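You operate a simulated robot arm through the tools that you are given. There is no shell and no other tool. Be economical: measure what you need, move in short steps, check, and stop when the job is done.

You run a simulated robot arm. Do the job below in one go: nothing can be reset, and whatever is moved stays where it is left.

JOB
Lay the strap and the string packet named on the call sheet in the black tray.
Fine: shut the drawer again; leave the other packets and straps.
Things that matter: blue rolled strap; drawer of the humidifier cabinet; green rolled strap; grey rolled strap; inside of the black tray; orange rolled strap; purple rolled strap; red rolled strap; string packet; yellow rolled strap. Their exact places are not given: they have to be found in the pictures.

The check looks at the end state, three seconds after you hand in, the way a careful person would. Anything else that was tipped, shoved, dropped, spilled or broken makes it a failure. Flat cloth is picked up by pressing the open fingertips on it (5 to 10 N) and closing them slowly along it; thin cloth reads only 2 to 8 mm in the jaws.

ROBOT AND FRAMES
A 7-joint arm with a two-finger parallel gripper on a trunk, on a base that drives. Base frame: it is fixed to the floor where the robot stands at the start and does not move with it; the origin is under the middle of the robot, x ahead of it, y to its left, z up. Lengths are in m, angles in rad, forces in N, time in s.
Its first joint turns from -2.007 to 2.007 rad. Places, roughly: blue rolled strap, red rolled strap, yellow rolled [-0.25, 1.5, 0.5]; drawer of the humidifier cabinet [0.6, 0.1, 0.7]; green rolled strap [-0.25, 1.75, 1.5]; inside of the black tray [-0.2, 1.1, 0.8]. Payload 3.91 kg.
The TCP is the grasp point between the finger pads, 0.03 m short of the fingertips. In the tool frame z runs along the fingers and y along their closing line. The gripper opens to 0.11 m. The fingers are 0.02 m wide and 0.01 m thick; the gripper's body (0.048 by 0.112 m) begins 0.055 m behind the TCP.
Orientation is that of the tool frame in the base frame, as a unit quaternion [x, y, z, w]. With the fingers straight down and closing along the base's y, the tool's x points along the base's -x, its y along +y and its z along -z.

CONTROLS
- The arm moves only by the tool move_arm. Its argument "moves" is a list of rows, each a list of 7 numbers: the opening in per cent of the stroke, from 0 (shut) to 100 (fully open), then the shift along the tool's x, y, z in m, then the turn, a rotation vector about the tool's x, y, z in rad. In form: [[jaw, dx, dy, dz, rx, ry, rz], ...]. A call has 1 to 20 rows; each row is the pose to reach, as a shift and turn from the pose commanded when the call began, along the tool's axes at that moment. Each row takes 0.2 s and may step no farther than 0.05 m and 0.15 rad from the row before; otherwise, or with a gripper value out of range, the whole call is refused. Where a pose cannot be reached the arm comes as near as it can. A force on the tool above 90 N (or 10 N above the force at the start of the call, whichever is more), or a blocked arm, ends the call early, and 0.2 s more pass. Each finger travels about 0.108 m/s and halts on what it meets, pressing with about 43 N; the grip force reading is that of the motor and also rises with nothing between the fingers. The clock runs only during rows and for 0.2 s after the last one: add rows that repeat a pose to give the fingers time. The reply holds the time, the measured pose of the TCP, the force on the tool along the base axes, the opening and the grip force, in the units named above and with some noise, with the torque about the TCP (base axes, N m) and any sound that the robot's microphone picked up.
- Cameras (640 x 400 px; columns grow to the right, rows downward): "scene" is now at [0.0082, 0.1823, 1.4459]; the picture's right is [0.42, -0.91, 0.00], its down [-0.70, -0.32, -0.64] and it looks along [0.58, 0.27, -0.77] (base axes); focal length 214 px, centre (320, 200). "wrist" rides on the gripper at [0.072, 0.017, -0.103] in the tool frame; the picture's right is [-0.23, 0.97, 0.00], its down [-0.76, -0.18, -0.62] and it looks along [-0.61, -0.14, 0.78] (tool axes); focal length 222 px, centre (320, 200).
- get_image(camera): a new picture of that camera. The clock stands still meanwhile.
- lift_body(by): slides the trunk up (or, below 0, down) by that many m; the arm and the scene camera ride with it, the base frame stays. It gives what a move gives, with no picture.
- steer(legs): drives the robot by 1 to 6 legs, each [ahead, turn to the left] in m and rad, along the robot's own axes; the way and the turn of a leg run together, so that a leg with both is an arc; at most 1.5 m and 3.142 rad a leg. The arm and the cameras ride along, it lands a little off, and it stops where it bumps. It gives what a move gives.
- turn_head(pan, tilt): turns the head with the scene camera to pan (to the left, within 2.705 rad either way) and tilt (down, from -0.506 to 1.204), counted from straight ahead of the robot. It gives what a move gives.
- measure_at(camera, pixels): for up to 12 pixels [column, row] of the newest picture of that camera ("zoom" is the newest enlarged one), the place [x, y, z] in the base frame of the surface seen there, good to about 0.002 m, but the place of the scene camera against the robot may be out by one fixed shift of up to 0.012 m in any direction. The clock stands still meanwhile.
- close_up(camera, box): a new picture of the part [left, top, right, bottom] of that camera's present view, enlarged. The clock stands still meanwhile.
- sign_off(): hands the job in; it is judged then, once.

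Keep the steps short. Do not move on a guess: measure, check each grasp and each placing, and mend mistakes. In all there are 80 turns and 68 pictures (those below and enlarged ones count). Leave the gripper open and the arm clear of the work at the hand-in unless told otherwise, and finish with a single line.

The tools are called as a command line: name --pt "numbers of a row" for each row, then --argument value for the rest, lists and objects as JSON in quotes. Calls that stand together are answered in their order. move_arm: Moves the arm, as the interface text tells. Its arguments: {"type":"object","properties":{"moves":{"type":"array","items":{"type":"array","items":{"type":"number"}}}},"required":["moves"]} The other tools are called the same way: lift_body (by) slides the trunk up or down; steer (legs) drives the base; turn_head (pan, tilt) turns the head that bears the scene camera; get_image (camera) takes a picture; measure_at (camera, pixels) gives the place of the surface under pixels of a picture; close_up (camera, box) takes an enlarged picture of a part of a camera's view; sign_off () hands the job in.

At the start:

```text
time_s: 0.0
tcp_pos: [0.5172, 0.1667, 1.0917]
tcp_rot: [0.0, 1.0, 0.001, 0.0]
wrist_force: [0.3, -0.4, 1.0]
ft_torque: [0.0, -0.01, -0.02]
width: 0.1099
grip_force: 0.1
trunk travel left (down, up): [-0.575, 0.415]
robot x, y, heading: [-0.0018, -0.0009, 0.001]
head pan, tilt: [0.435, 0.881]
```

scene: 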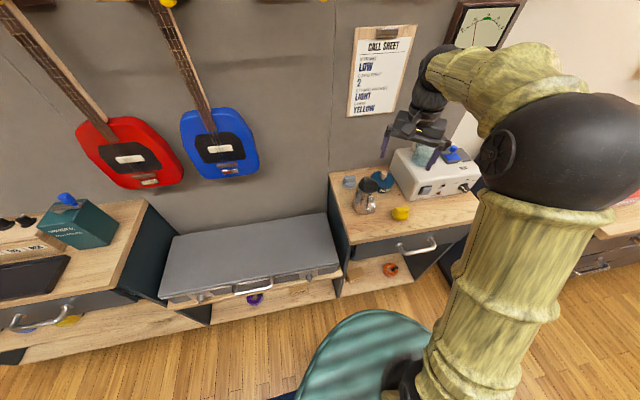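
wrist: 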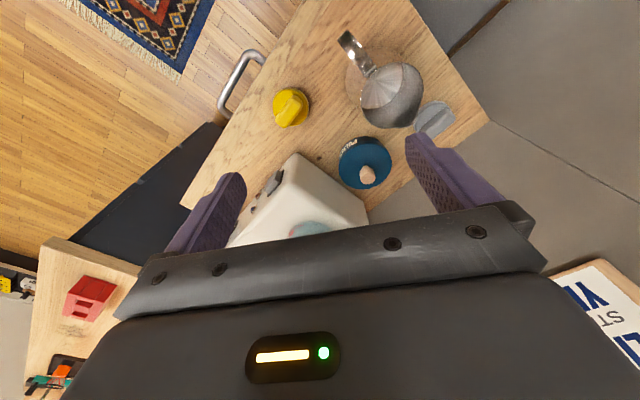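

I see a call sheet at about (380,70) in the scene view. I'll enlarge it to read it, and enlarge the cabinet area as well.

close_up --camera "scene" --box '[340, 20, 420, 120]'

close_up --camera "scene" --box '[320, 130, 500, 300]'

close_up --camera "scene" --box '[0, 180, 160, 340]'

```text
4.00 times, centred on (380, 70) of scene
```

zoom: 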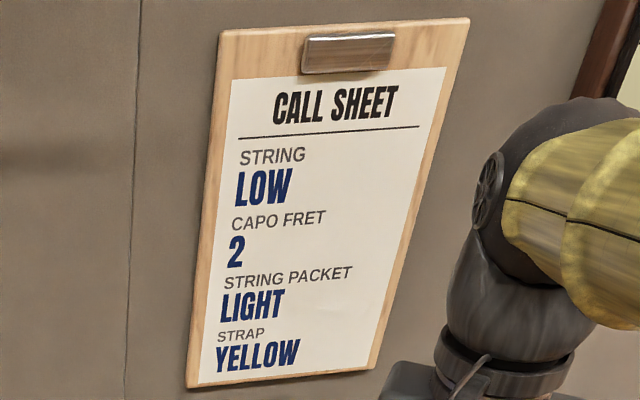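

```text
2.35 times, centred on (410, 215) of scene
```

zoom: 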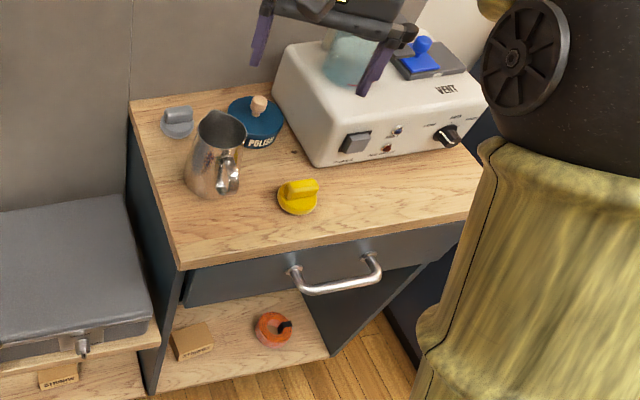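

```text
2.50 times, centred on (80, 260) of scene
```

zoom: 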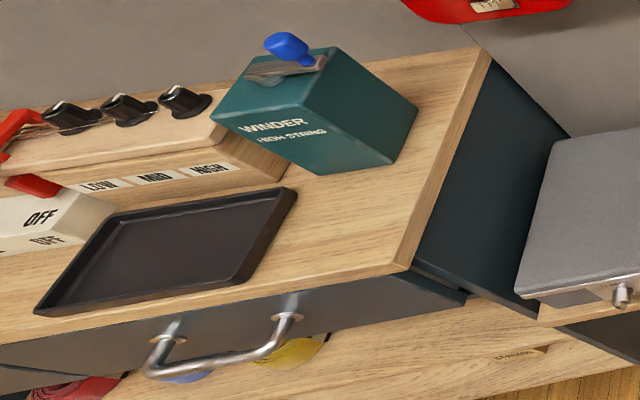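

The sheet asks for the LIGHT packet and the YELLOW strap. Next I'll measure key points: the drawer handle ends, cabinet edge, tray, the yellow thing under the tray, and the packets.

get_image --camera "scene"

measure_at --camera "scene" --pixels '[[403, 251], [434, 243], [348, 243], [372, 274], [374, 270], [388, 270], [300, 240], [17, 325], [52, 325], [40, 277], [70, 319], [105, 285]]'

turn_head --pan 1.4 --tilt 0.75

get_image --camera "scene"

```text
62 pictures are left
```

scene: 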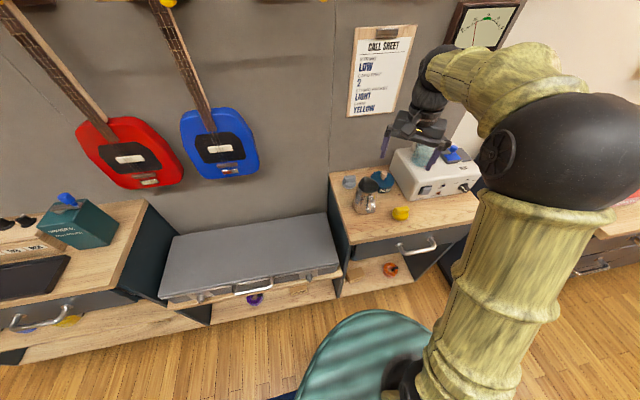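

```text
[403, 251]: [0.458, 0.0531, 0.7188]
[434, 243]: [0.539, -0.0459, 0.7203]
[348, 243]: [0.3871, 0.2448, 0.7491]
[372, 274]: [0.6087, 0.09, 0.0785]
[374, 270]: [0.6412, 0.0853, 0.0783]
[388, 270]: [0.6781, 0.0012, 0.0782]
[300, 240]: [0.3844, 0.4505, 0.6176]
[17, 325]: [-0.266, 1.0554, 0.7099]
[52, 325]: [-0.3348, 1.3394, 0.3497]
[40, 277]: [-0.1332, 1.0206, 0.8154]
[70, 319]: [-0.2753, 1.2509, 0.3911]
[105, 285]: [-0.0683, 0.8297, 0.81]
```

```text
time_s: 1.2
tcp_pos: [0.5167, 0.1655, 1.093]
tcp_rot: [0.0, 1.0, 0.001, 0.001]
wrist_force: [0.7, 0.2, -0.2]
ft_torque: [0.02, -0.01, -0.02]
width: 0.1101
grip_force: 0.0
trunk travel left (down, up): [-0.575, 0.415]
robot x, y, heading: [0.0014, 0.0002, -0.006]
head pan, tilt: [1.4, 0.75]
```

```text
61 pictures are left
```

scene: 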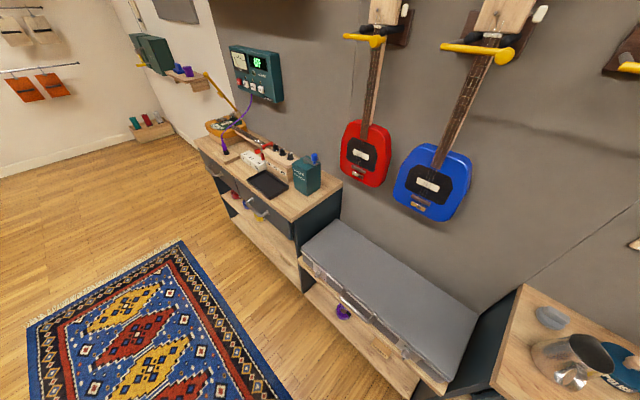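

The wall run is visible. I'll zoom in on the tray cabinet and on the shelf above.

close_up --camera "scene" --box '[190, 120, 350, 290]'

close_up --camera "scene" --box '[110, 20, 250, 150]'

measure_at --camera "scene" --pixels '[[264, 216], [268, 185], [234, 194], [246, 180], [286, 185], [267, 200], [255, 240], [310, 270], [302, 220]]'

```text
2.35 times, centred on (270, 205) of scene
```

zoom: 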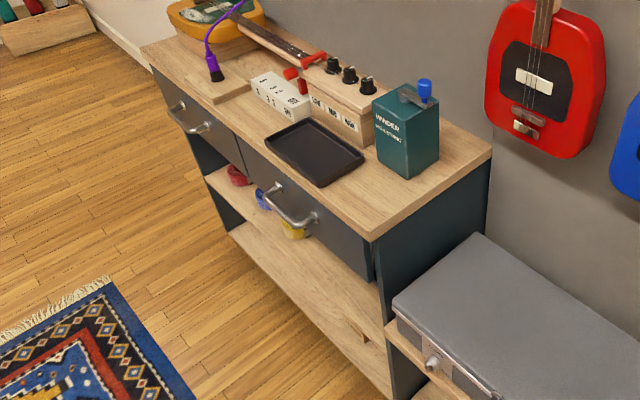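

```text
3.08 times, centred on (180, 85) of scene
```

zoom: 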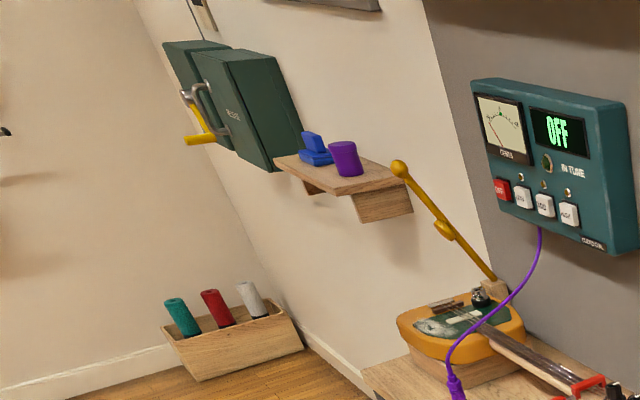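

```text
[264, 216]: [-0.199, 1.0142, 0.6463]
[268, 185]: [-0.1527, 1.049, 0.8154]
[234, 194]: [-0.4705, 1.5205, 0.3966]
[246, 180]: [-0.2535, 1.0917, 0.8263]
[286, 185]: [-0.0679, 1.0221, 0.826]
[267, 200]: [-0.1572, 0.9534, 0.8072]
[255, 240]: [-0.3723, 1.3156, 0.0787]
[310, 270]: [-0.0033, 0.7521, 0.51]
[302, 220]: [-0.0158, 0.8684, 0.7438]
```

The yellow strap appears under the tray drawer, at about (-0.33,1.34,0.35). Before driving, I'll look straight at the humidifier drawer and the robot's own base.

turn_head --pan 0.1 --tilt 0.95

get_image --camera "scene"

close_up --camera "wrist" --box '[160, 0, 360, 200]'

```text
time_s: 2.7
tcp_pos: [0.5179, 0.1648, 1.0947]
tcp_rot: [0.0, 1.0, 0.0, 0.0]
wrist_force: [0.4, -0.2, 0.2]
ft_torque: [-0.01, 0.0, -0.01]
width: 0.11
grip_force: 0.0
trunk travel left (down, up): [-0.575, 0.415]
robot x, y, heading: [-0.0001, -0.0017, 0.002]
head pan, tilt: [0.099, 0.949]
```

```text
58 pictures are left
```

scene: 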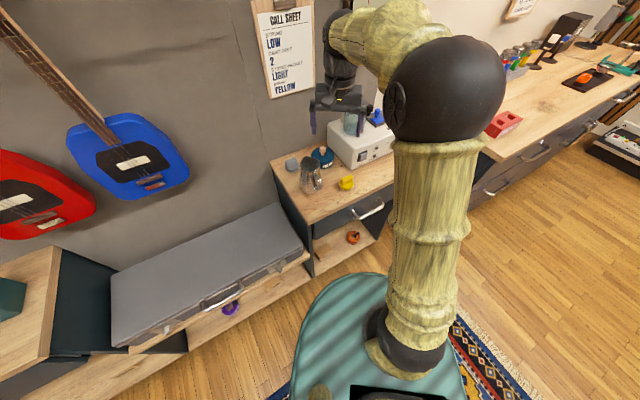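

```text
2.00 times, centred on (260, 100) of wrist
```

zoom: 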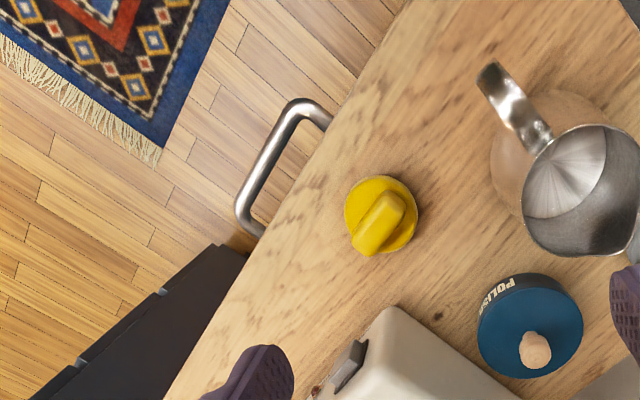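

I'll measure the handle bar and counter edge in the wrist zoom, and the arm base and chassis rim in the scene picture.

measure_at --camera "zoom" --pixels '[[296, 112], [248, 205], [272, 155], [325, 120], [255, 232], [345, 100], [270, 230], [382, 220], [425, 0], [200, 365]]'

measure_at --camera "scene" --pixels '[[408, 345], [375, 345], [440, 362], [330, 290], [360, 278], [300, 340], [460, 385], [350, 330], [420, 100]]'

```text
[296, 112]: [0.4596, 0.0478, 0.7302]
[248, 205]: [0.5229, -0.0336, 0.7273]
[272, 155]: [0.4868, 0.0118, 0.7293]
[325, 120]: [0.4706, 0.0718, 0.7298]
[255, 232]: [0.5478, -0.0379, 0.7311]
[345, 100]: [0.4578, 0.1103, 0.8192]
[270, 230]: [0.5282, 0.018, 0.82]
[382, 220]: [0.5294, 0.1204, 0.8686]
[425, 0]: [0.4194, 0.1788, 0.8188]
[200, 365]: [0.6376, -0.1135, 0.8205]
```

```text
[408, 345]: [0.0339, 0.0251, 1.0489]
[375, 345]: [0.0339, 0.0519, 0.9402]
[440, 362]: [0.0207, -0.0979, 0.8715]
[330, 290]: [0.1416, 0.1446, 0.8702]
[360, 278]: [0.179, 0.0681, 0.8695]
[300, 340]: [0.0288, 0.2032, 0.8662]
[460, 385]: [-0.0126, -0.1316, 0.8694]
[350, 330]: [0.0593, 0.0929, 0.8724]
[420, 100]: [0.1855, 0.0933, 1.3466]
```

Wrist measurements put the handle bar at mid (0.49,0.01,0.725), with its normal at heading of about 0.66 rad. I'll drive so that the handle is about 0.55 m straight ahead, facing the drawer.

steer --legs '[[0, 1.74], [-0.335, 0], [0, -1.08]]'

turn_head --pan 0.0 --tilt 0.9

get_image --camera "scene"

get_image --camera "wrist"

```text
time_s: 11.9
tcp_pos: [0.3637, 0.1208, 1.0948]
tcp_rot: [-0.327, 0.945, 0.001, 0.001]
wrist_force: [-0.3, -0.2, -0.9]
ft_torque: [-0.03, 0.0, -0.01]
width: 0.1099
grip_force: 0.1
trunk travel left (down, up): [-0.575, 0.415]
robot x, y, heading: [0.0616, -0.3292, 0.666]
head pan, tilt: [0.099, 0.949]
```

```text
time_s: 12.5
tcp_pos: [0.3638, 0.121, 1.0941]
tcp_rot: [-0.325, 0.946, 0.0, 0.0]
wrist_force: [0.8, -0.2, -0.9]
ft_torque: [0.04, -0.03, -0.02]
width: 0.1098
grip_force: 0.1
trunk travel left (down, up): [-0.575, 0.415]
robot x, y, heading: [0.0611, -0.3254, 0.663]
head pan, tilt: [0.0, 0.901]
```

```text
56 pictures are left
```

scene: 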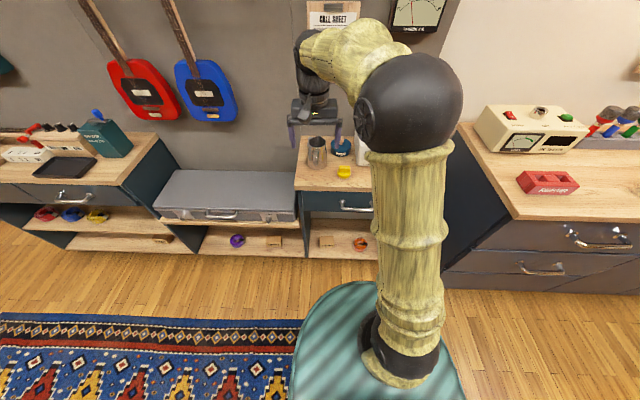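

```text
55 pictures are left
```

wrist: 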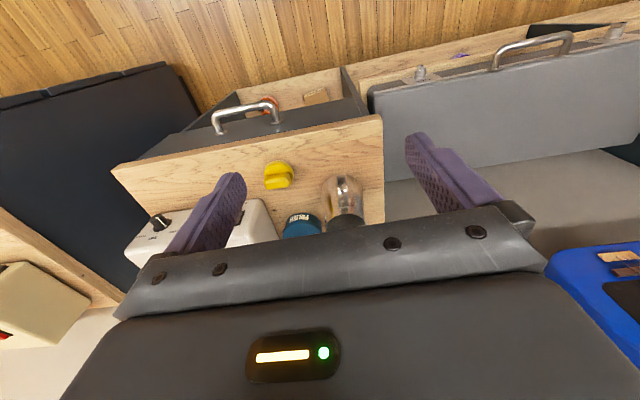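

The wrist view shows the drawer handle at (245,118). I'll measure it and the drawer face.

measure_at --camera "wrist" --pixels '[[218, 112], [246, 106], [273, 100], [219, 130], [276, 120], [246, 122], [215, 139], [280, 130], [180, 150], [330, 110], [380, 118], [115, 168]]'

close_up --camera "scene" --box '[0, 100, 200, 250]'

close_up --camera "scene" --box '[220, 130, 390, 260]'

```text
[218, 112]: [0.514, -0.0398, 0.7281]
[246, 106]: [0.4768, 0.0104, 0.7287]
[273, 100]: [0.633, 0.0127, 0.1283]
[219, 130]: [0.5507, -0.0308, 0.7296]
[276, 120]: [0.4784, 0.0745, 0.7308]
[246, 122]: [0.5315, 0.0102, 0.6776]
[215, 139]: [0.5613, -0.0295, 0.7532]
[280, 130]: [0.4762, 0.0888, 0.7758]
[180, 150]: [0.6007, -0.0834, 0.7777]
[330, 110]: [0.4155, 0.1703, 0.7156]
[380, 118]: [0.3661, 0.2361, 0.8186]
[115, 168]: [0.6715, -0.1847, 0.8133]
```

```text
2.67 times, centred on (100, 175) of scene
```

zoom: 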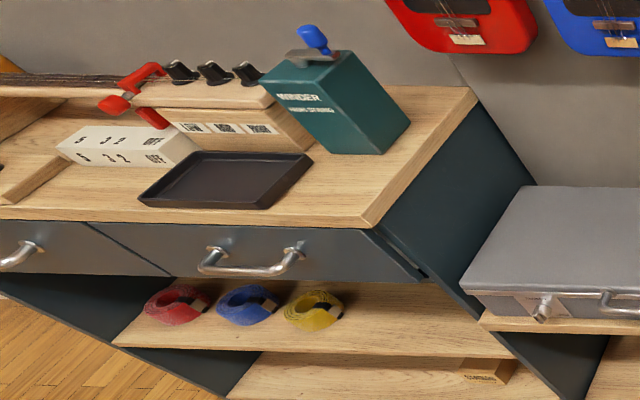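

```text
3.08 times, centred on (305, 195) of scene
```

zoom: 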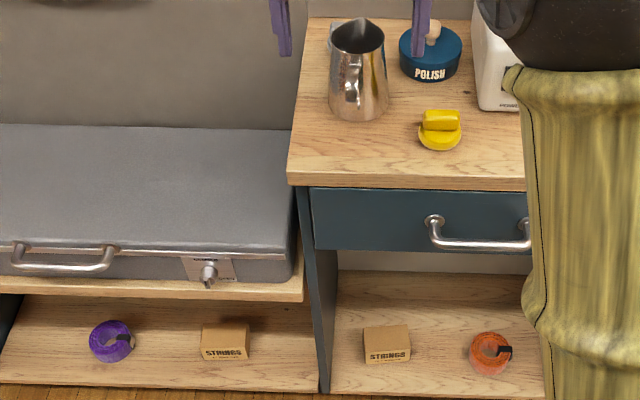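

The cabinet normal is at heading 0.628 rad, and the bar centre is at about (0.485,0.002,0.722). I'll read the packet labels on the shelves.

close_up --camera "scene" --box '[262, 228, 346, 254]'

close_up --camera "scene" --box '[140, 230, 190, 250]'

```text
7.62 times, centred on (304, 241) of scene
```

zoom: 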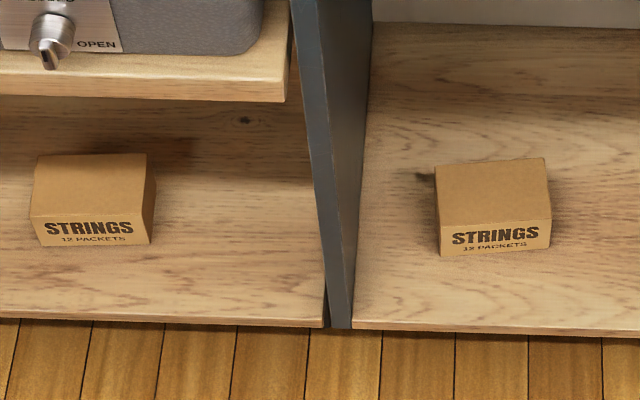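

```text
12.80 times, centred on (165, 240) of scene
```

zoom: 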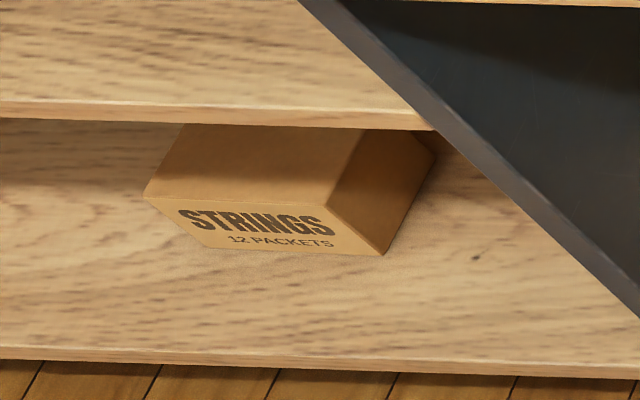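

The packets must be in the drawer. Now I'll turn the tool to point forward with a vertical closing line, well above the counter, pulling it back and centring it.

move_arm --pt "100 0.005 -0.011 0 -0.08 -0.08 0.08" --pt "100 0.011 -0.022 0 -0.16 -0.16 0.16" --pt "100 0.016 -0.033 0 -0.24 -0.24 0.24" --pt "100 0.021 -0.044 0 -0.32 -0.32 0.32" --pt "100 0.027 -0.055 0 -0.4 -0.4 0.4" --pt "100 0.032 -0.066 0 -0.48 -0.48 0.48" --pt "100 0.037 -0.077 0 -0.56 -0.56 0.56" --pt "100 0.043 -0.089 0 -0.64 -0.64 0.64" --pt "100 0.048 -0.1 0 -0.72 -0.72 0.72" --pt "100 0.053 -0.11 0 -0.8 -0.8 0.8" --pt "100 0.059 -0.122 0 -0.88 -0.88 0.88" --pt "100 0.064 -0.133 0 -0.96 -0.96 0.96" --pt "100 0.069 -0.144 0 -1.04 -1.04 1.04" --pt "100 0.075 -0.155 0 -1.12 -1.12 1.12" --pt "100 0.08 -0.166 0 -1.18 -1.18 1.18" --pt "100 0.08 -0.166 0 -1.2092 -1.2092 1.2092"

get_image --camera "scene"

```text
time_s: 16.1
tcp_pos: [0.3199, 0.0896, 1.1555]
tcp_rot: [0.17, 0.678, 0.693, 0.174]
wrist_force: [0.1, -0.4, 0.5]
ft_torque: [-0.01, 0.01, -0.02]
width: 0.1099
grip_force: 0.1
out of reach, approached as far as the arm can: row 12, 13, 14, 15, 16
trunk travel left (down, up): [-0.575, 0.415]
robot x, y, heading: [0.0603, -0.3282, 0.663]
head pan, tilt: [0.0, 0.901]
stopped in row 16: the arm was blocked; the commanded pose is now the measured one
```

```text
50 pictures are left
```

scene: 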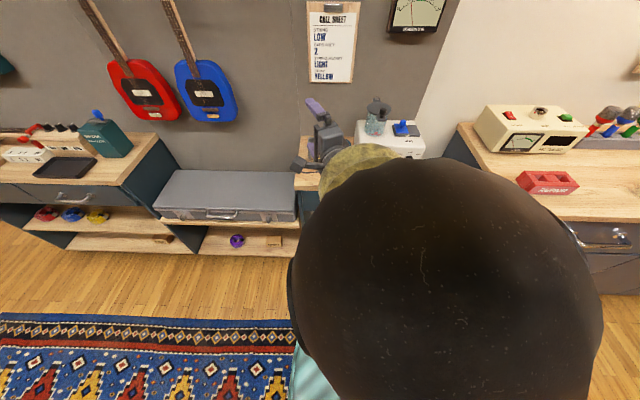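

The tool ended up pointing about 0.45 rad too far left because the wrist was too close to the column. I'll extend it farther out while turning it to the cabinet normal.

move_arm --pt "100 -0.035 0 0 0 -0.075 0" --pt "100 -0.07 0 0.001 0 -0.15 0" --pt "100 -0.105 0 0.002 0 -0.225 0" --pt "100 -0.14 0 0.003 0 -0.3 0" --pt "100 -0.175 0 0.004 0 -0.375 0" --pt "100 -0.2076 0 0.004 0 -0.451 0" --pt "100 -0.2076 0 0.004 0 -0.451 0"

```text
time_s: 17.7
tcp_pos: [0.5101, -0.0157, 1.1587]
tcp_rot: [0.32, 0.624, 0.638, 0.318]
wrist_force: [0.5, 0.0, 0.0]
ft_torque: [0.01, 0.05, 0.03]
width: 0.1098
grip_force: 0.0
out of reach, approached as far as the arm can: row 5, 6, 7
trunk travel left (down, up): [-0.575, 0.415]
robot x, y, heading: [0.0558, -0.3254, 0.666]
head pan, tilt: [0.0, 0.901]
```

The tool now points along the normal at z 1.159. I'll back off 0.1 m while trimming the heading to 0.628, then lower the trunk by 0.437 to handle height.

steer --legs '[[-0.1, -0.038]]'

lift_body --by -0.4

get_image --camera "wrist"

get_image --camera "scene"

```text
time_s: 18.9
tcp_pos: [0.4399, -0.0942, 1.1606]
tcp_rot: [0.332, 0.618, 0.632, 0.33]
wrist_force: [-0.3, -0.3, 0.6]
ft_torque: [-0.01, 0.03, 0.02]
width: 0.1099
grip_force: 0.1
trunk travel left (down, up): [-0.575, 0.415]
robot x, y, heading: [-0.0208, -0.3923, 0.623]
head pan, tilt: [0.0, 0.901]
```

```text
time_s: 22.7
tcp_pos: [0.4407, -0.0945, 0.7603]
tcp_rot: [0.331, 0.618, 0.632, 0.33]
wrist_force: [1.0, 0.8, 0.0]
ft_torque: [-0.02, 0.0, 0.03]
width: 0.1099
grip_force: 0.2
trunk travel left (down, up): [-0.175, 0.815]
robot x, y, heading: [-0.0209, -0.3912, 0.625]
head pan, tilt: [0.0, 0.901]
```

```text
49 pictures are left
```

wrist: 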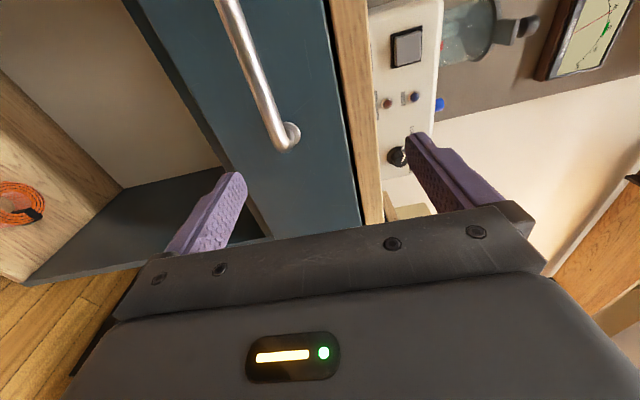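

```text
48 pictures are left
```

scene: 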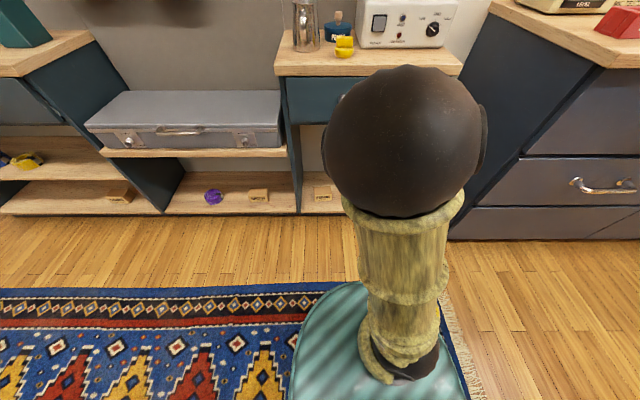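

The wrist view shows the bar from (225,0) to (290,135). I'll measure it, and shift left 0.05, down 0.038, with a 0.03 rad turn.

measure_at --camera "wrist" --pixels '[[230, 15], [245, 60], [265, 110], [290, 130]]'

move_arm --pt "100 0.025 -0.019 0 0 0.015 0" --pt "100 0.05 -0.038 0 0 0.03 0" --pt "70 0.05 -0.038 0 0 0.03 0"

get_image --camera "wrist"

```text
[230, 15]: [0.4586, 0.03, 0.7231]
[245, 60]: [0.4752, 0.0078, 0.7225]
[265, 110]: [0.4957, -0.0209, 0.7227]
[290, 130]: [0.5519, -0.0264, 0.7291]
```

```text
time_s: 23.5
tcp_pos: [0.4262, -0.0868, 0.7477]
tcp_rot: [0.321, 0.624, 0.636, 0.32]
wrist_force: [-0.2, 0.0, -0.1]
ft_torque: [-0.02, 0.01, 0.05]
width: 0.077
grip_force: 0.1
out of reach, approached as far as the arm can: row 1, 2, 3
trunk travel left (down, up): [-0.175, 0.815]
robot x, y, heading: [-0.0219, -0.3888, 0.621]
head pan, tilt: [0.0, 0.901]
```

```text
47 pictures are left
```

wrist: 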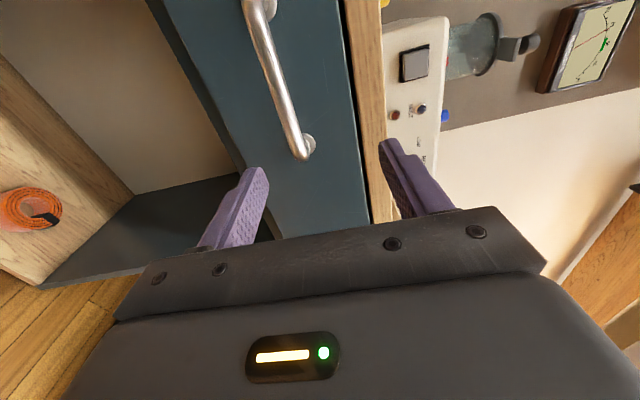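

The arm is near an inner limit here. Extending should ease it, so I'll go 0.04 forward, 0.03 left and 0.02 down, staying short of the bar.

move_arm --pt "75 0.01 -0.007 0.015 0 0 0" --pt "75 0.02 -0.014 0.03 0 0 0" --pt "75 0.03 -0.022 0.04 0 0 0" --pt "75 0.03 -0.022 0.04 0 0 0"

```text
time_s: 24.5
tcp_pos: [0.4351, -0.0799, 0.7564]
tcp_rot: [0.321, 0.624, 0.636, 0.32]
wrist_force: [0.5, 0.9, 0.1]
ft_torque: [0.0, -0.01, 0.03]
width: 0.0827
grip_force: 0.1
out of reach, approached as far as the arm can: row 1, 2, 3, 4
trunk travel left (down, up): [-0.175, 0.815]
robot x, y, heading: [-0.0234, -0.3903, 0.625]
head pan, tilt: [0.0, 0.901]
```

The arm wants to sit higher relative to the trunk for a level tool. I'll lower the trunk by 0.165, then raise the arm back to bar height.

lift_body --by -0.165

move_arm --pt "75 0.008 0.03 0 0 0 0" --pt "75 0.016 0.06 0 0 0 0" --pt "75 0.024 0.09 0 0 0 0" --pt "75 0.03 0.11 0 0 0 0" --pt "75 0.03 0.131 0 0 0 0" --pt "75 0.03 0.131 0 0 0 0"

```text
time_s: 26.4
tcp_pos: [0.4351, -0.0801, 0.5904]
tcp_rot: [0.32, 0.625, 0.637, 0.319]
wrist_force: [0.4, -0.5, -0.2]
ft_torque: [0.01, 0.01, -0.02]
width: 0.0825
grip_force: 0.1
trunk travel left (down, up): [-0.01, 0.98]
robot x, y, heading: [-0.0219, -0.3918, 0.625]
head pan, tilt: [0.0, 0.901]
```

```text
time_s: 27.8
tcp_pos: [0.4164, -0.0572, 0.7224]
tcp_rot: [0.321, 0.625, 0.637, 0.319]
wrist_force: [-0.3, 0.0, 0.0]
ft_torque: [0.01, -0.02, 0.01]
width: 0.0827
grip_force: 0.2
trunk travel left (down, up): [-0.01, 0.98]
robot x, y, heading: [-0.0201, -0.3879, 0.627]
head pan, tilt: [0.0, 0.901]
```

Now it tracks well: TCP is at bar height and lateral position. I'll go 0.087 forward and close on the bar.

move_arm --pt "60 0 0 0.03 0 0 0" --pt "60 0 0 0.06 0 0 0" --pt "60 0 0 0.087 0 0 0" --pt "30 0 0 0.087 0 0 0" --pt "0 0 0 0.087 0 0 0" --pt "0 0 0 0.087 0 0 0" --pt "0 0 0 0.087 0 0 0"

get_image --camera "wrist"

```text
time_s: 29.4
tcp_pos: [0.4862, -0.0053, 0.7212]
tcp_rot: [0.321, 0.626, 0.636, 0.318]
wrist_force: [-2.8, -2.7, -13.6]
ft_torque: [-0.59, -0.3, 0.04]
width: 0.0156
grip_force: 45.0
trunk travel left (down, up): [-0.01, 0.98]
robot x, y, heading: [-0.0235, -0.3893, 0.624]
head pan, tilt: [0.0, 0.901]
```

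```text
46 pictures are left
```

wrist: 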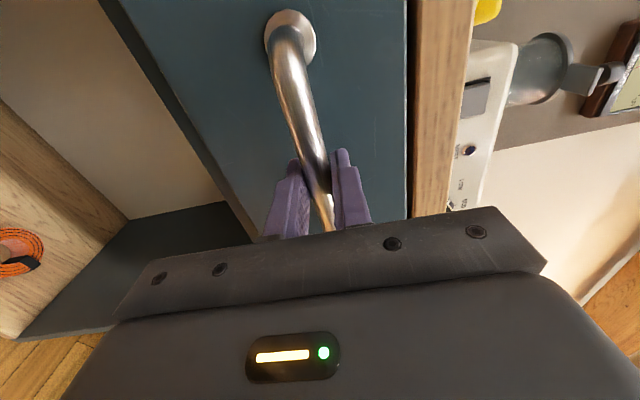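

The bar is gripped (15.6 mm). I'll pull the drawer by driving back 0.12.

steer --legs '[[-0.12, 0.003]]'

get_image --camera "wrist"

```text
time_s: 30.6
tcp_pos: [0.3898, -0.0771, 0.7216]
tcp_rot: [0.322, 0.625, 0.635, 0.319]
wrist_force: [9.3, -10.1, -17.0]
ft_torque: [-0.64, -0.41, -0.59]
width: 0.0156
grip_force: 44.5
trunk travel left (down, up): [-0.01, 0.98]
robot x, y, heading: [-0.1211, -0.4595, 0.622]
head pan, tilt: [0.0, 0.901]
```

```text
45 pictures are left
```

wrist: 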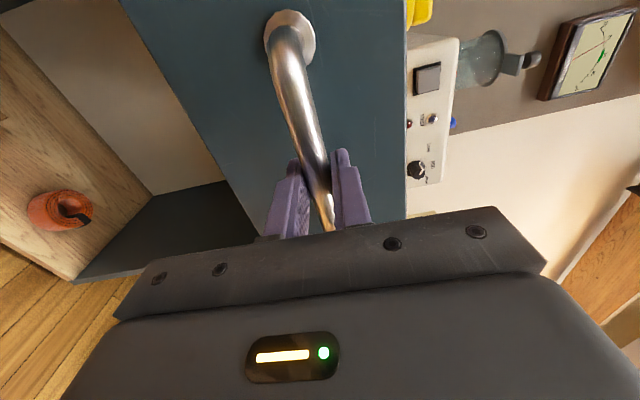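

The drawer followed by 0.12 m. I'll pull it another 0.10.

steer --legs '[[-0.1, 0.006]]'

get_image --camera "scene"

```text
time_s: 31.8
tcp_pos: [0.3082, -0.1362, 0.7216]
tcp_rot: [0.323, 0.626, 0.635, 0.317]
wrist_force: [15.5, -17.2, -9.6]
ft_torque: [-0.65, -0.48, -1.21]
width: 0.0154
grip_force: 45.0
trunk travel left (down, up): [-0.01, 0.98]
robot x, y, heading: [-0.197, -0.5197, 0.634]
head pan, tilt: [0.0, 0.901]
```

```text
44 pictures are left
```

scene: 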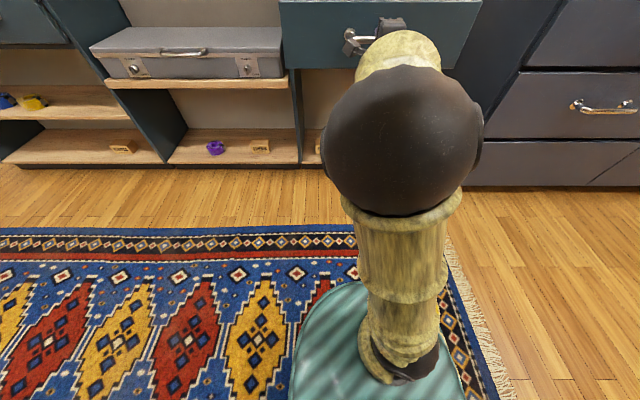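

It's open by about 0.22 m. I'll release the bar, back off, and raise the trunk to look inside.

move_arm --pt "30 0 0 0 0 0 0" --pt "60 0 0 0 0 0 0" --pt "60 0 0 -0.03 0 0 0" --pt "60 0 0 -0.06 0 0 0"

steer --legs '[[-0.1, 0]]'

lift_body --by 0.6

turn_head --pan 0.05 --tilt 0.75

get_image --camera "scene"

get_image --camera "wrist"

```text
time_s: 32.8
tcp_pos: [0.2583, -0.1703, 0.7216]
tcp_rot: [0.322, 0.625, 0.635, 0.32]
wrist_force: [-1.0, 0.0, 0.8]
ft_torque: [-0.01, -0.03, 0.01]
width: 0.0659
grip_force: 0.1
trunk travel left (down, up): [-0.01, 0.98]
robot x, y, heading: [-0.2008, -0.5185, 0.63]
head pan, tilt: [0.0, 0.901]
```

```text
time_s: 33.9
tcp_pos: [0.1778, -0.2308, 0.7223]
tcp_rot: [0.322, 0.625, 0.636, 0.319]
wrist_force: [0.3, -0.1, -0.9]
ft_torque: [-0.01, 0.0, 0.01]
width: 0.0662
grip_force: 0.1
trunk travel left (down, up): [-0.01, 0.98]
robot x, y, heading: [-0.2831, -0.5776, 0.632]
head pan, tilt: [0.0, 0.901]
```

```text
refused: 0.6 is not a number from -0.4 to 0.4
```

```text
time_s: 34.6
tcp_pos: [0.1772, -0.2297, 0.7219]
tcp_rot: [0.323, 0.625, 0.635, 0.319]
wrist_force: [-0.6, 1.1, 0.4]
ft_torque: [-0.02, 0.01, -0.02]
width: 0.066
grip_force: 0.0
trunk travel left (down, up): [-0.01, 0.98]
robot x, y, heading: [-0.2828, -0.5789, 0.628]
head pan, tilt: [0.051, 0.75]
```

```text
43 pictures are left
```

scene: 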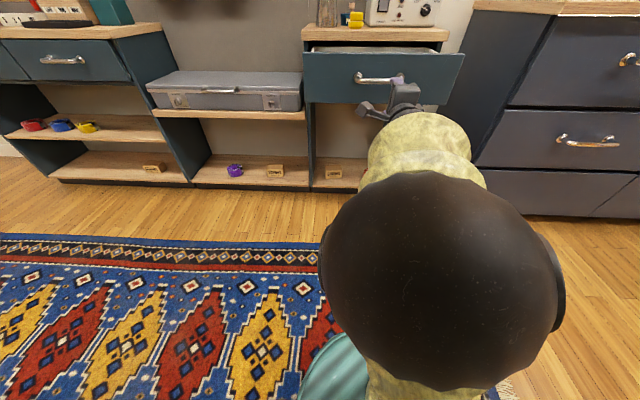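

```text
42 pictures are left
```

wrist: 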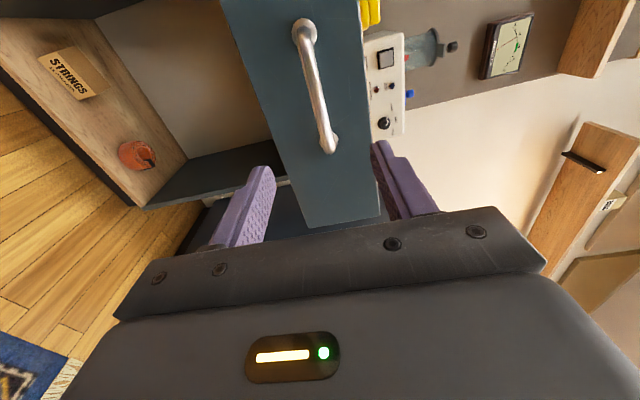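

The drawer stands open. I'll raise the trunk by 0.4, then 0.25 more, and look down into it.

lift_body --by 0.4

lift_body --by 0.25

turn_head --pan 0.1 --tilt 0.8

get_image --camera "scene"

```text
time_s: 38.5
tcp_pos: [0.1773, -0.2298, 1.1229]
tcp_rot: [0.322, 0.625, 0.636, 0.319]
wrist_force: [-0.6, 0.1, 1.1]
ft_torque: [0.0, 0.04, -0.01]
width: 0.0661
grip_force: 0.0
trunk travel left (down, up): [-0.41, 0.58]
robot x, y, heading: [-0.2846, -0.5748, 0.633]
head pan, tilt: [0.051, 0.75]
```

```text
time_s: 41.0
tcp_pos: [0.1773, -0.2298, 1.3721]
tcp_rot: [0.322, 0.626, 0.635, 0.319]
wrist_force: [0.4, 0.0, 0.3]
ft_torque: [-0.01, 0.03, 0.03]
width: 0.0659
grip_force: 0.0
trunk travel left (down, up): [-0.66, 0.33]
robot x, y, heading: [-0.2843, -0.576, 0.629]
head pan, tilt: [0.051, 0.75]
```

```text
time_s: 41.7
tcp_pos: [0.178, -0.23, 1.3724]
tcp_rot: [0.323, 0.625, 0.634, 0.32]
wrist_force: [0.4, 0.2, -0.5]
ft_torque: [-0.04, 0.01, 0.01]
width: 0.0658
grip_force: 0.0
trunk travel left (down, up): [-0.66, 0.33]
robot x, y, heading: [-0.285, -0.5759, 0.629]
head pan, tilt: [0.099, 0.799]
```

```text
41 pictures are left
```

scene: 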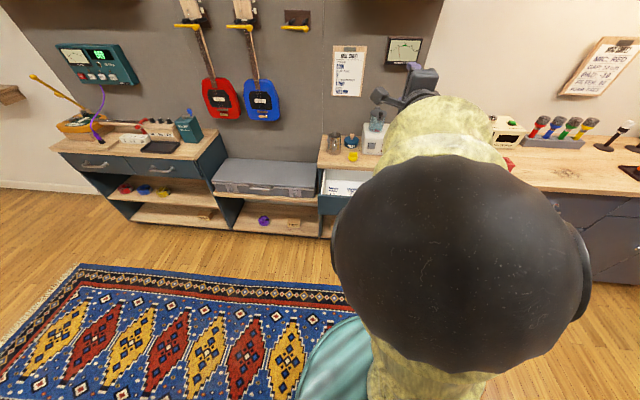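

White packets show in the drawer at (340,187), but the elbow hides most of it. I'll swing the tool back to pointing down, so the wrist camera can look into the drawer.

move_arm --pt "60 0.01 -0.01 -0.005 0.08 0.08 -0.08" --pt "60 0.02 -0.02 -0.01 0.16 0.16 -0.16" --pt "60 0.03 -0.03 -0.015 0.24 0.24 -0.24" --pt "60 0.04 -0.04 -0.02 0.32 0.32 -0.32" --pt "60 0.05 -0.05 -0.025 0.4 0.4 -0.4" --pt "60 0.06 -0.06 -0.03 0.48 0.48 -0.48" --pt "60 0.07 -0.07 -0.035 0.56 0.56 -0.56" --pt "60 0.08 -0.08 -0.04 0.64 0.64 -0.64" --pt "60 0.09 -0.09 -0.045 0.72 0.72 -0.72" --pt "60 0.1 -0.1 -0.05 0.8 0.8 -0.8" --pt "60 0.11 -0.11 -0.055 0.88 0.88 -0.88" --pt "60 0.12 -0.12 -0.06 0.96 0.96 -0.96" --pt "60 0.13 -0.13 -0.065 1.04 1.04 -1.04" --pt "60 0.14 -0.14 -0.07 1.12 1.12 -1.12" --pt "60 0.15 -0.15 -0.07 1.18 1.18 -1.18" --pt "60 0.16 -0.16 -0.07 1.2092 1.2092 -1.2092" --pt "60 0.16 -0.16 -0.07 1.2092 1.2092 -1.2092"

get_image --camera "scene"

```text
time_s: 45.3
tcp_pos: [0.0276, -0.1386, 1.2118]
tcp_rot: [-0.311, 0.95, 0.007, 0.003]
wrist_force: [0.5, 0.1, 0.0]
ft_torque: [-0.01, -0.01, 0.01]
width: 0.0658
grip_force: 0.0
trunk travel left (down, up): [-0.66, 0.33]
robot x, y, heading: [-0.2813, -0.5747, 0.634]
head pan, tilt: [0.099, 0.799]
```

```text
40 pictures are left
```

scene: 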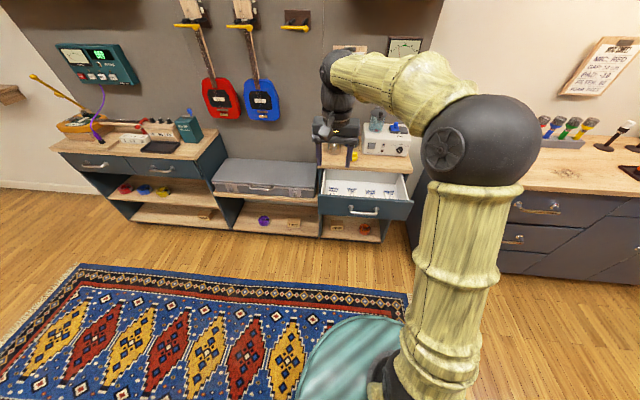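

The drawer contents are visible now. I'll zoom in on them.

close_up --camera "scene" --box '[316, 165, 416, 225]'

```text
6.40 times, centred on (366, 195) of scene
```

zoom: 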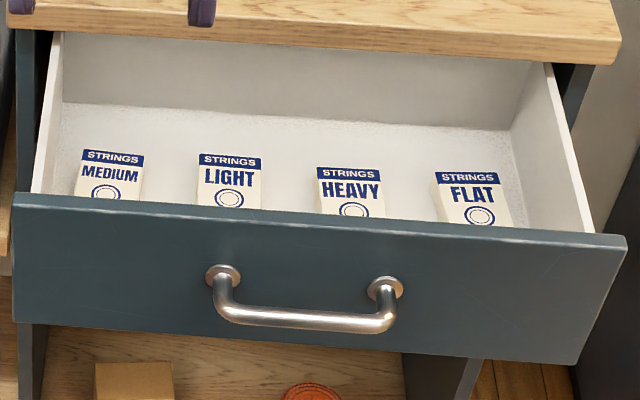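

LIGHT is second from the left. I'll measure the packet, its neighbours, the drawer floor, and the drawer front and side rims.

measure_at --camera "zoom" --pixels '[[202, 157], [258, 160], [230, 180], [200, 203], [258, 206], [140, 160], [320, 170], [288, 165], [230, 130], [230, 208], [48, 120], [575, 140]]'

```text
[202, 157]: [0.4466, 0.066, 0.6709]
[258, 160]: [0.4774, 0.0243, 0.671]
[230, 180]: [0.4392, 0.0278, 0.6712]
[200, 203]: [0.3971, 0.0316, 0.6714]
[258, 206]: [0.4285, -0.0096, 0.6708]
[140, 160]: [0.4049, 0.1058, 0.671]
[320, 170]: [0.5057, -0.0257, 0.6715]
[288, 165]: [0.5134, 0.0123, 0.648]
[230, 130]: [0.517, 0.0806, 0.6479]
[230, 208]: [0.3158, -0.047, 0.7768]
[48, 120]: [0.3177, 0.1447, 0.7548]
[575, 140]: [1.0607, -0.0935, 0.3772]
```

The packet centre is about n=0.36, width 0.052, with 0.057 gaps on both sides. I'll drive ahead 0.4 with the arm high, then look with the wrist camera.

move_arm --pt "75 0 -0.035 0 0 0 0" --pt "75 0 -0.07 0 0 0 0" --pt "75 0 -0.104 0 0 0 0"

steer --legs '[[0.4, -0.006]]'

get_image --camera "wrist"

```text
time_s: 46.1
tcp_pos: [0.0891, -0.2246, 1.2109]
tcp_rot: [-0.309, 0.951, 0.008, 0.003]
wrist_force: [-0.3, 1.2, -0.7]
ft_torque: [-0.02, 0.0, -0.04]
width: 0.0829
grip_force: 0.0
trunk travel left (down, up): [-0.66, 0.33]
robot x, y, heading: [-0.2831, -0.5764, 0.63]
head pan, tilt: [0.099, 0.799]
```

```text
time_s: 48.6
tcp_pos: [0.4147, 0.0103, 1.2113]
tcp_rot: [-0.308, 0.951, 0.006, 0.003]
wrist_force: [0.3, 0.3, -0.3]
ft_torque: [0.0, 0.03, 0.0]
width: 0.0823
grip_force: 0.1
trunk travel left (down, up): [-0.66, 0.33]
robot x, y, heading: [0.0417, -0.3427, 0.625]
head pan, tilt: [0.099, 0.799]
```

```text
38 pictures are left
```

wrist: 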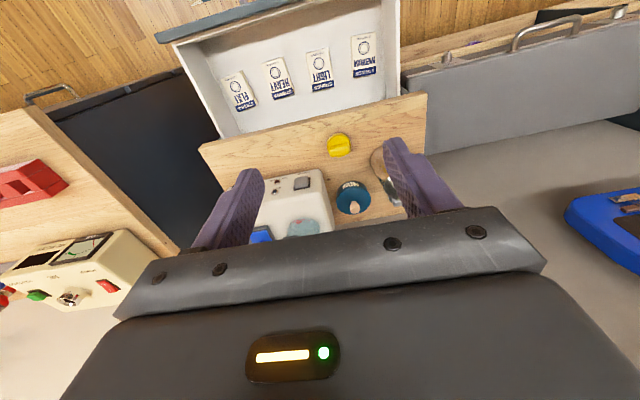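

The wrist camera sees all four packets. I'll zoom in on them and measure the LIGHT packet's corners.

close_up --camera "wrist" --box '[200, 0, 420, 140]'

measure_at --camera "wrist" --pixels '[[307, 53], [325, 49], [313, 91], [332, 87], [319, 68], [339, 75], [292, 80], [365, 58], [278, 80], [290, 10], [303, 104], [420, 96]]'

```text
2.86 times, centred on (310, 70) of wrist
```

zoom: 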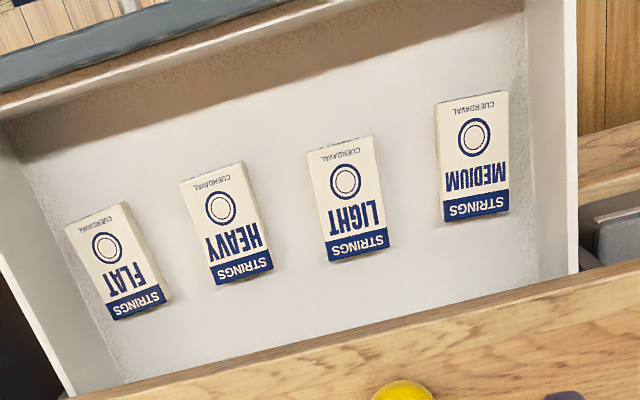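

```text
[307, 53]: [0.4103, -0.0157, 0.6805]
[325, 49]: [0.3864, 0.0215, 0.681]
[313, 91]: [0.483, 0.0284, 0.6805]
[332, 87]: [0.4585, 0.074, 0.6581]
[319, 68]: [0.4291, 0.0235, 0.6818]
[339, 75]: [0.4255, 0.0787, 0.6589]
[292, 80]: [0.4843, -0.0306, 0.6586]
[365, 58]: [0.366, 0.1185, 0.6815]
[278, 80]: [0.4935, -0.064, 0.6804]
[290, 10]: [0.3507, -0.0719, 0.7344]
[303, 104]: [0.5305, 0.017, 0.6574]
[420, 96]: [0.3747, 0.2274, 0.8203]
```

The LIGHT centre is about (0.429,0.022), top at 0.681, floor at 0.658. I'll shift 0.018 forward, lower the trunk 0.4, and check.

move_arm --pt "75 -0.018 0 0 0 0 0" --pt "75 -0.018 0 0 0 0 0"

lift_body --by -0.4

get_image --camera "wrist"

```text
time_s: 49.2
tcp_pos: [0.4291, 0.0195, 1.2121]
tcp_rot: [-0.308, 0.951, 0.007, 0.004]
wrist_force: [0.2, 0.4, 0.0]
ft_torque: [0.03, 0.03, 0.03]
width: 0.0825
grip_force: 0.0
trunk travel left (down, up): [-0.66, 0.33]
robot x, y, heading: [0.0436, -0.3417, 0.628]
head pan, tilt: [0.099, 0.799]
```

```text
time_s: 53.0
tcp_pos: [0.4289, 0.0211, 0.8109]
tcp_rot: [-0.307, 0.952, 0.006, 0.004]
wrist_force: [0.8, 0.9, -0.5]
ft_torque: [-0.03, -0.02, 0.01]
width: 0.0826
grip_force: 0.0
trunk travel left (down, up): [-0.26, 0.73]
robot x, y, heading: [0.0423, -0.3454, 0.623]
head pan, tilt: [0.099, 0.799]
```

```text
36 pictures are left
```

wrist: 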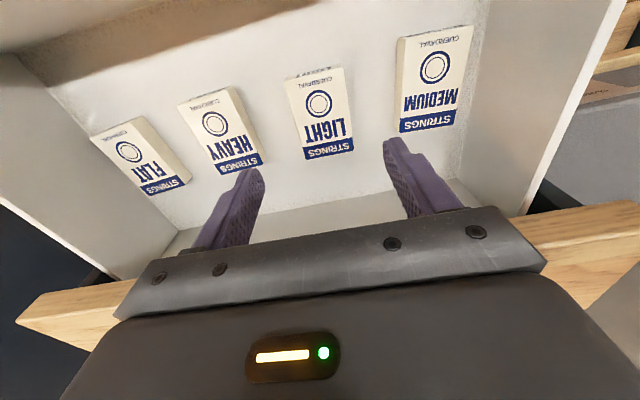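

I'll re-measure LIGHT's edges at this closer range before descending.

measure_at --camera "wrist" --pixels '[[288, 84], [340, 70], [307, 156], [351, 148], [318, 110], [228, 95], [398, 120], [285, 110], [365, 100]]'

```text
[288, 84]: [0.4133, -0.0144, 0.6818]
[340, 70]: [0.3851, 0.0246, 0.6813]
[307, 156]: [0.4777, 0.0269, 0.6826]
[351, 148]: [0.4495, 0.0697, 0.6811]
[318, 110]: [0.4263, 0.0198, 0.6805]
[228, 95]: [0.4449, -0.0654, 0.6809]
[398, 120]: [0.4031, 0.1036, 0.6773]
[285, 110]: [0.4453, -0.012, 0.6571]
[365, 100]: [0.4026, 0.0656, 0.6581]
```

Only 3 mm off laterally. I'll descend 0.119 with the small correction.

move_arm --pt "75 -0.001 0.003 0.04 0 0 0.035" --pt "75 -0.001 0.003 0.08 0 0 0.035" --pt "75 -0.001 0.003 0.105 0 0 0.035" --pt "75 -0.001 0.003 0.119 0 0 0.035" --pt "75 -0.001 0.003 0.119 0 0 0.035"

get_image --camera "wrist"

```text
time_s: 54.2
tcp_pos: [0.4284, 0.0254, 0.6928]
tcp_rot: [-0.291, 0.957, 0.008, 0.003]
wrist_force: [-0.2, 0.6, -0.7]
ft_torque: [0.0, 0.0, 0.0]
width: 0.0826
grip_force: 0.0
trunk travel left (down, up): [-0.26, 0.73]
robot x, y, heading: [0.0421, -0.3456, 0.627]
head pan, tilt: [0.099, 0.799]
```

```text
35 pictures are left
```

wrist: 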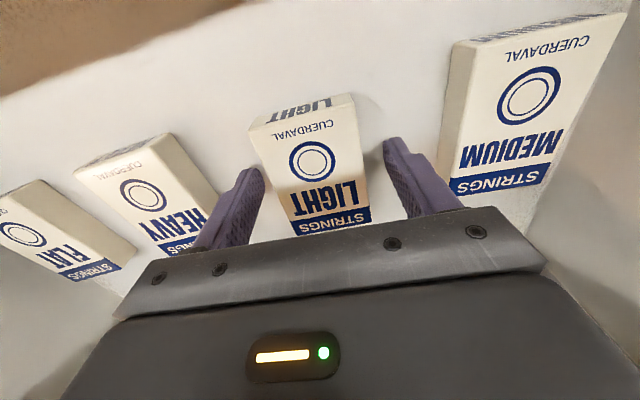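

The fingers straddle LIGHT and clear the neighbours. I'll close gently on it.

move_arm --pt "55 0 0 0 0 0 0" --pt "42 0 0 0 0 0 0" --pt "40 0 0 0 0 0 0" --pt "40 0 0 0 0 0 0"

```text
time_s: 55.2
tcp_pos: [0.4291, 0.0255, 0.6927]
tcp_rot: [-0.291, 0.957, 0.008, 0.003]
wrist_force: [0.0, 0.7, -0.2]
ft_torque: [-0.01, 0.0, 0.0]
width: 0.0571
grip_force: 42.9
trunk travel left (down, up): [-0.26, 0.73]
robot x, y, heading: [0.0439, -0.3433, 0.629]
head pan, tilt: [0.099, 0.799]
```

It's held at 57 mm with full grip force. I'll lift 0.12 with the arm and check.

move_arm --pt "40 0 0 -0.02 0 0 0" --pt "40 0 0 -0.05 0 0 0" --pt "40 0 0 -0.09 0 0 0" --pt "40 0 0 -0.13 0 0 0" --pt "40 0 0 -0.13 0 0 0"

lift_body --by 0.3

get_image --camera "wrist"

```text
time_s: 56.4
tcp_pos: [0.4281, 0.0228, 0.8238]
tcp_rot: [-0.292, 0.956, 0.007, 0.002]
wrist_force: [0.5, -0.4, -0.9]
ft_torque: [0.02, -0.01, 0.0]
width: 0.0569
grip_force: 43.4
trunk travel left (down, up): [-0.26, 0.73]
robot x, y, heading: [0.0422, -0.3412, 0.631]
head pan, tilt: [0.099, 0.799]
```

```text
time_s: 59.4
tcp_pos: [0.4291, 0.0224, 1.124]
tcp_rot: [-0.291, 0.957, 0.007, 0.004]
wrist_force: [-0.2, -0.2, -1.1]
ft_torque: [0.0, -0.04, -0.01]
width: 0.057
grip_force: 42.9
trunk travel left (down, up): [-0.56, 0.43]
robot x, y, heading: [0.0441, -0.3406, 0.629]
head pan, tilt: [0.099, 0.799]
```

```text
34 pictures are left
```

wrist: 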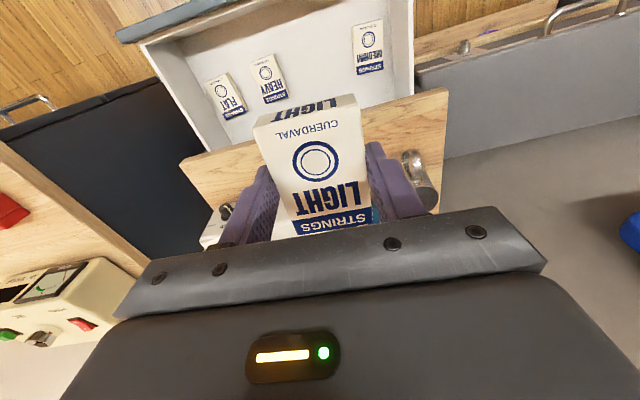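

It's firmly held. Now I'll drive left along the wall to stand before the tray (1.24 m left), keeping the same distance from the wall.

steer --legs '[[0, 1.571], [1.24, 0], [0, -1.571]]'

get_image --camera "wrist"

get_image --camera "scene"

```text
time_s: 73.3
tcp_pos: [-0.2732, 1.0233, 1.1242]
tcp_rot: [-0.277, 0.961, 0.008, 0.003]
wrist_force: [0.5, -0.4, -0.9]
ft_torque: [-0.02, 0.0, 0.01]
width: 0.0569
grip_force: 43.1
trunk travel left (down, up): [-0.56, 0.43]
robot x, y, heading: [-0.6722, 0.6703, 0.593]
head pan, tilt: [0.099, 0.799]
```

```text
33 pictures are left
```

wrist: 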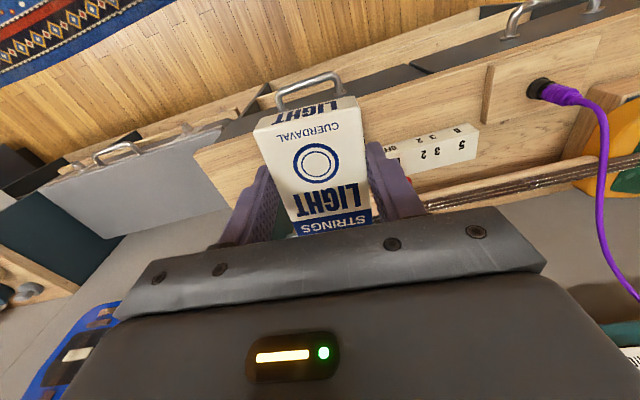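

```text
32 pictures are left
```

scene: 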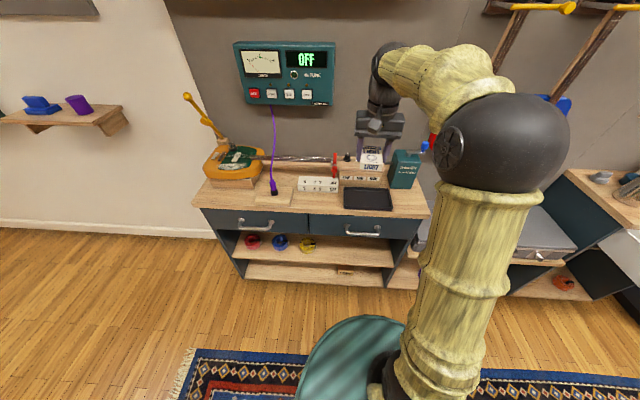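

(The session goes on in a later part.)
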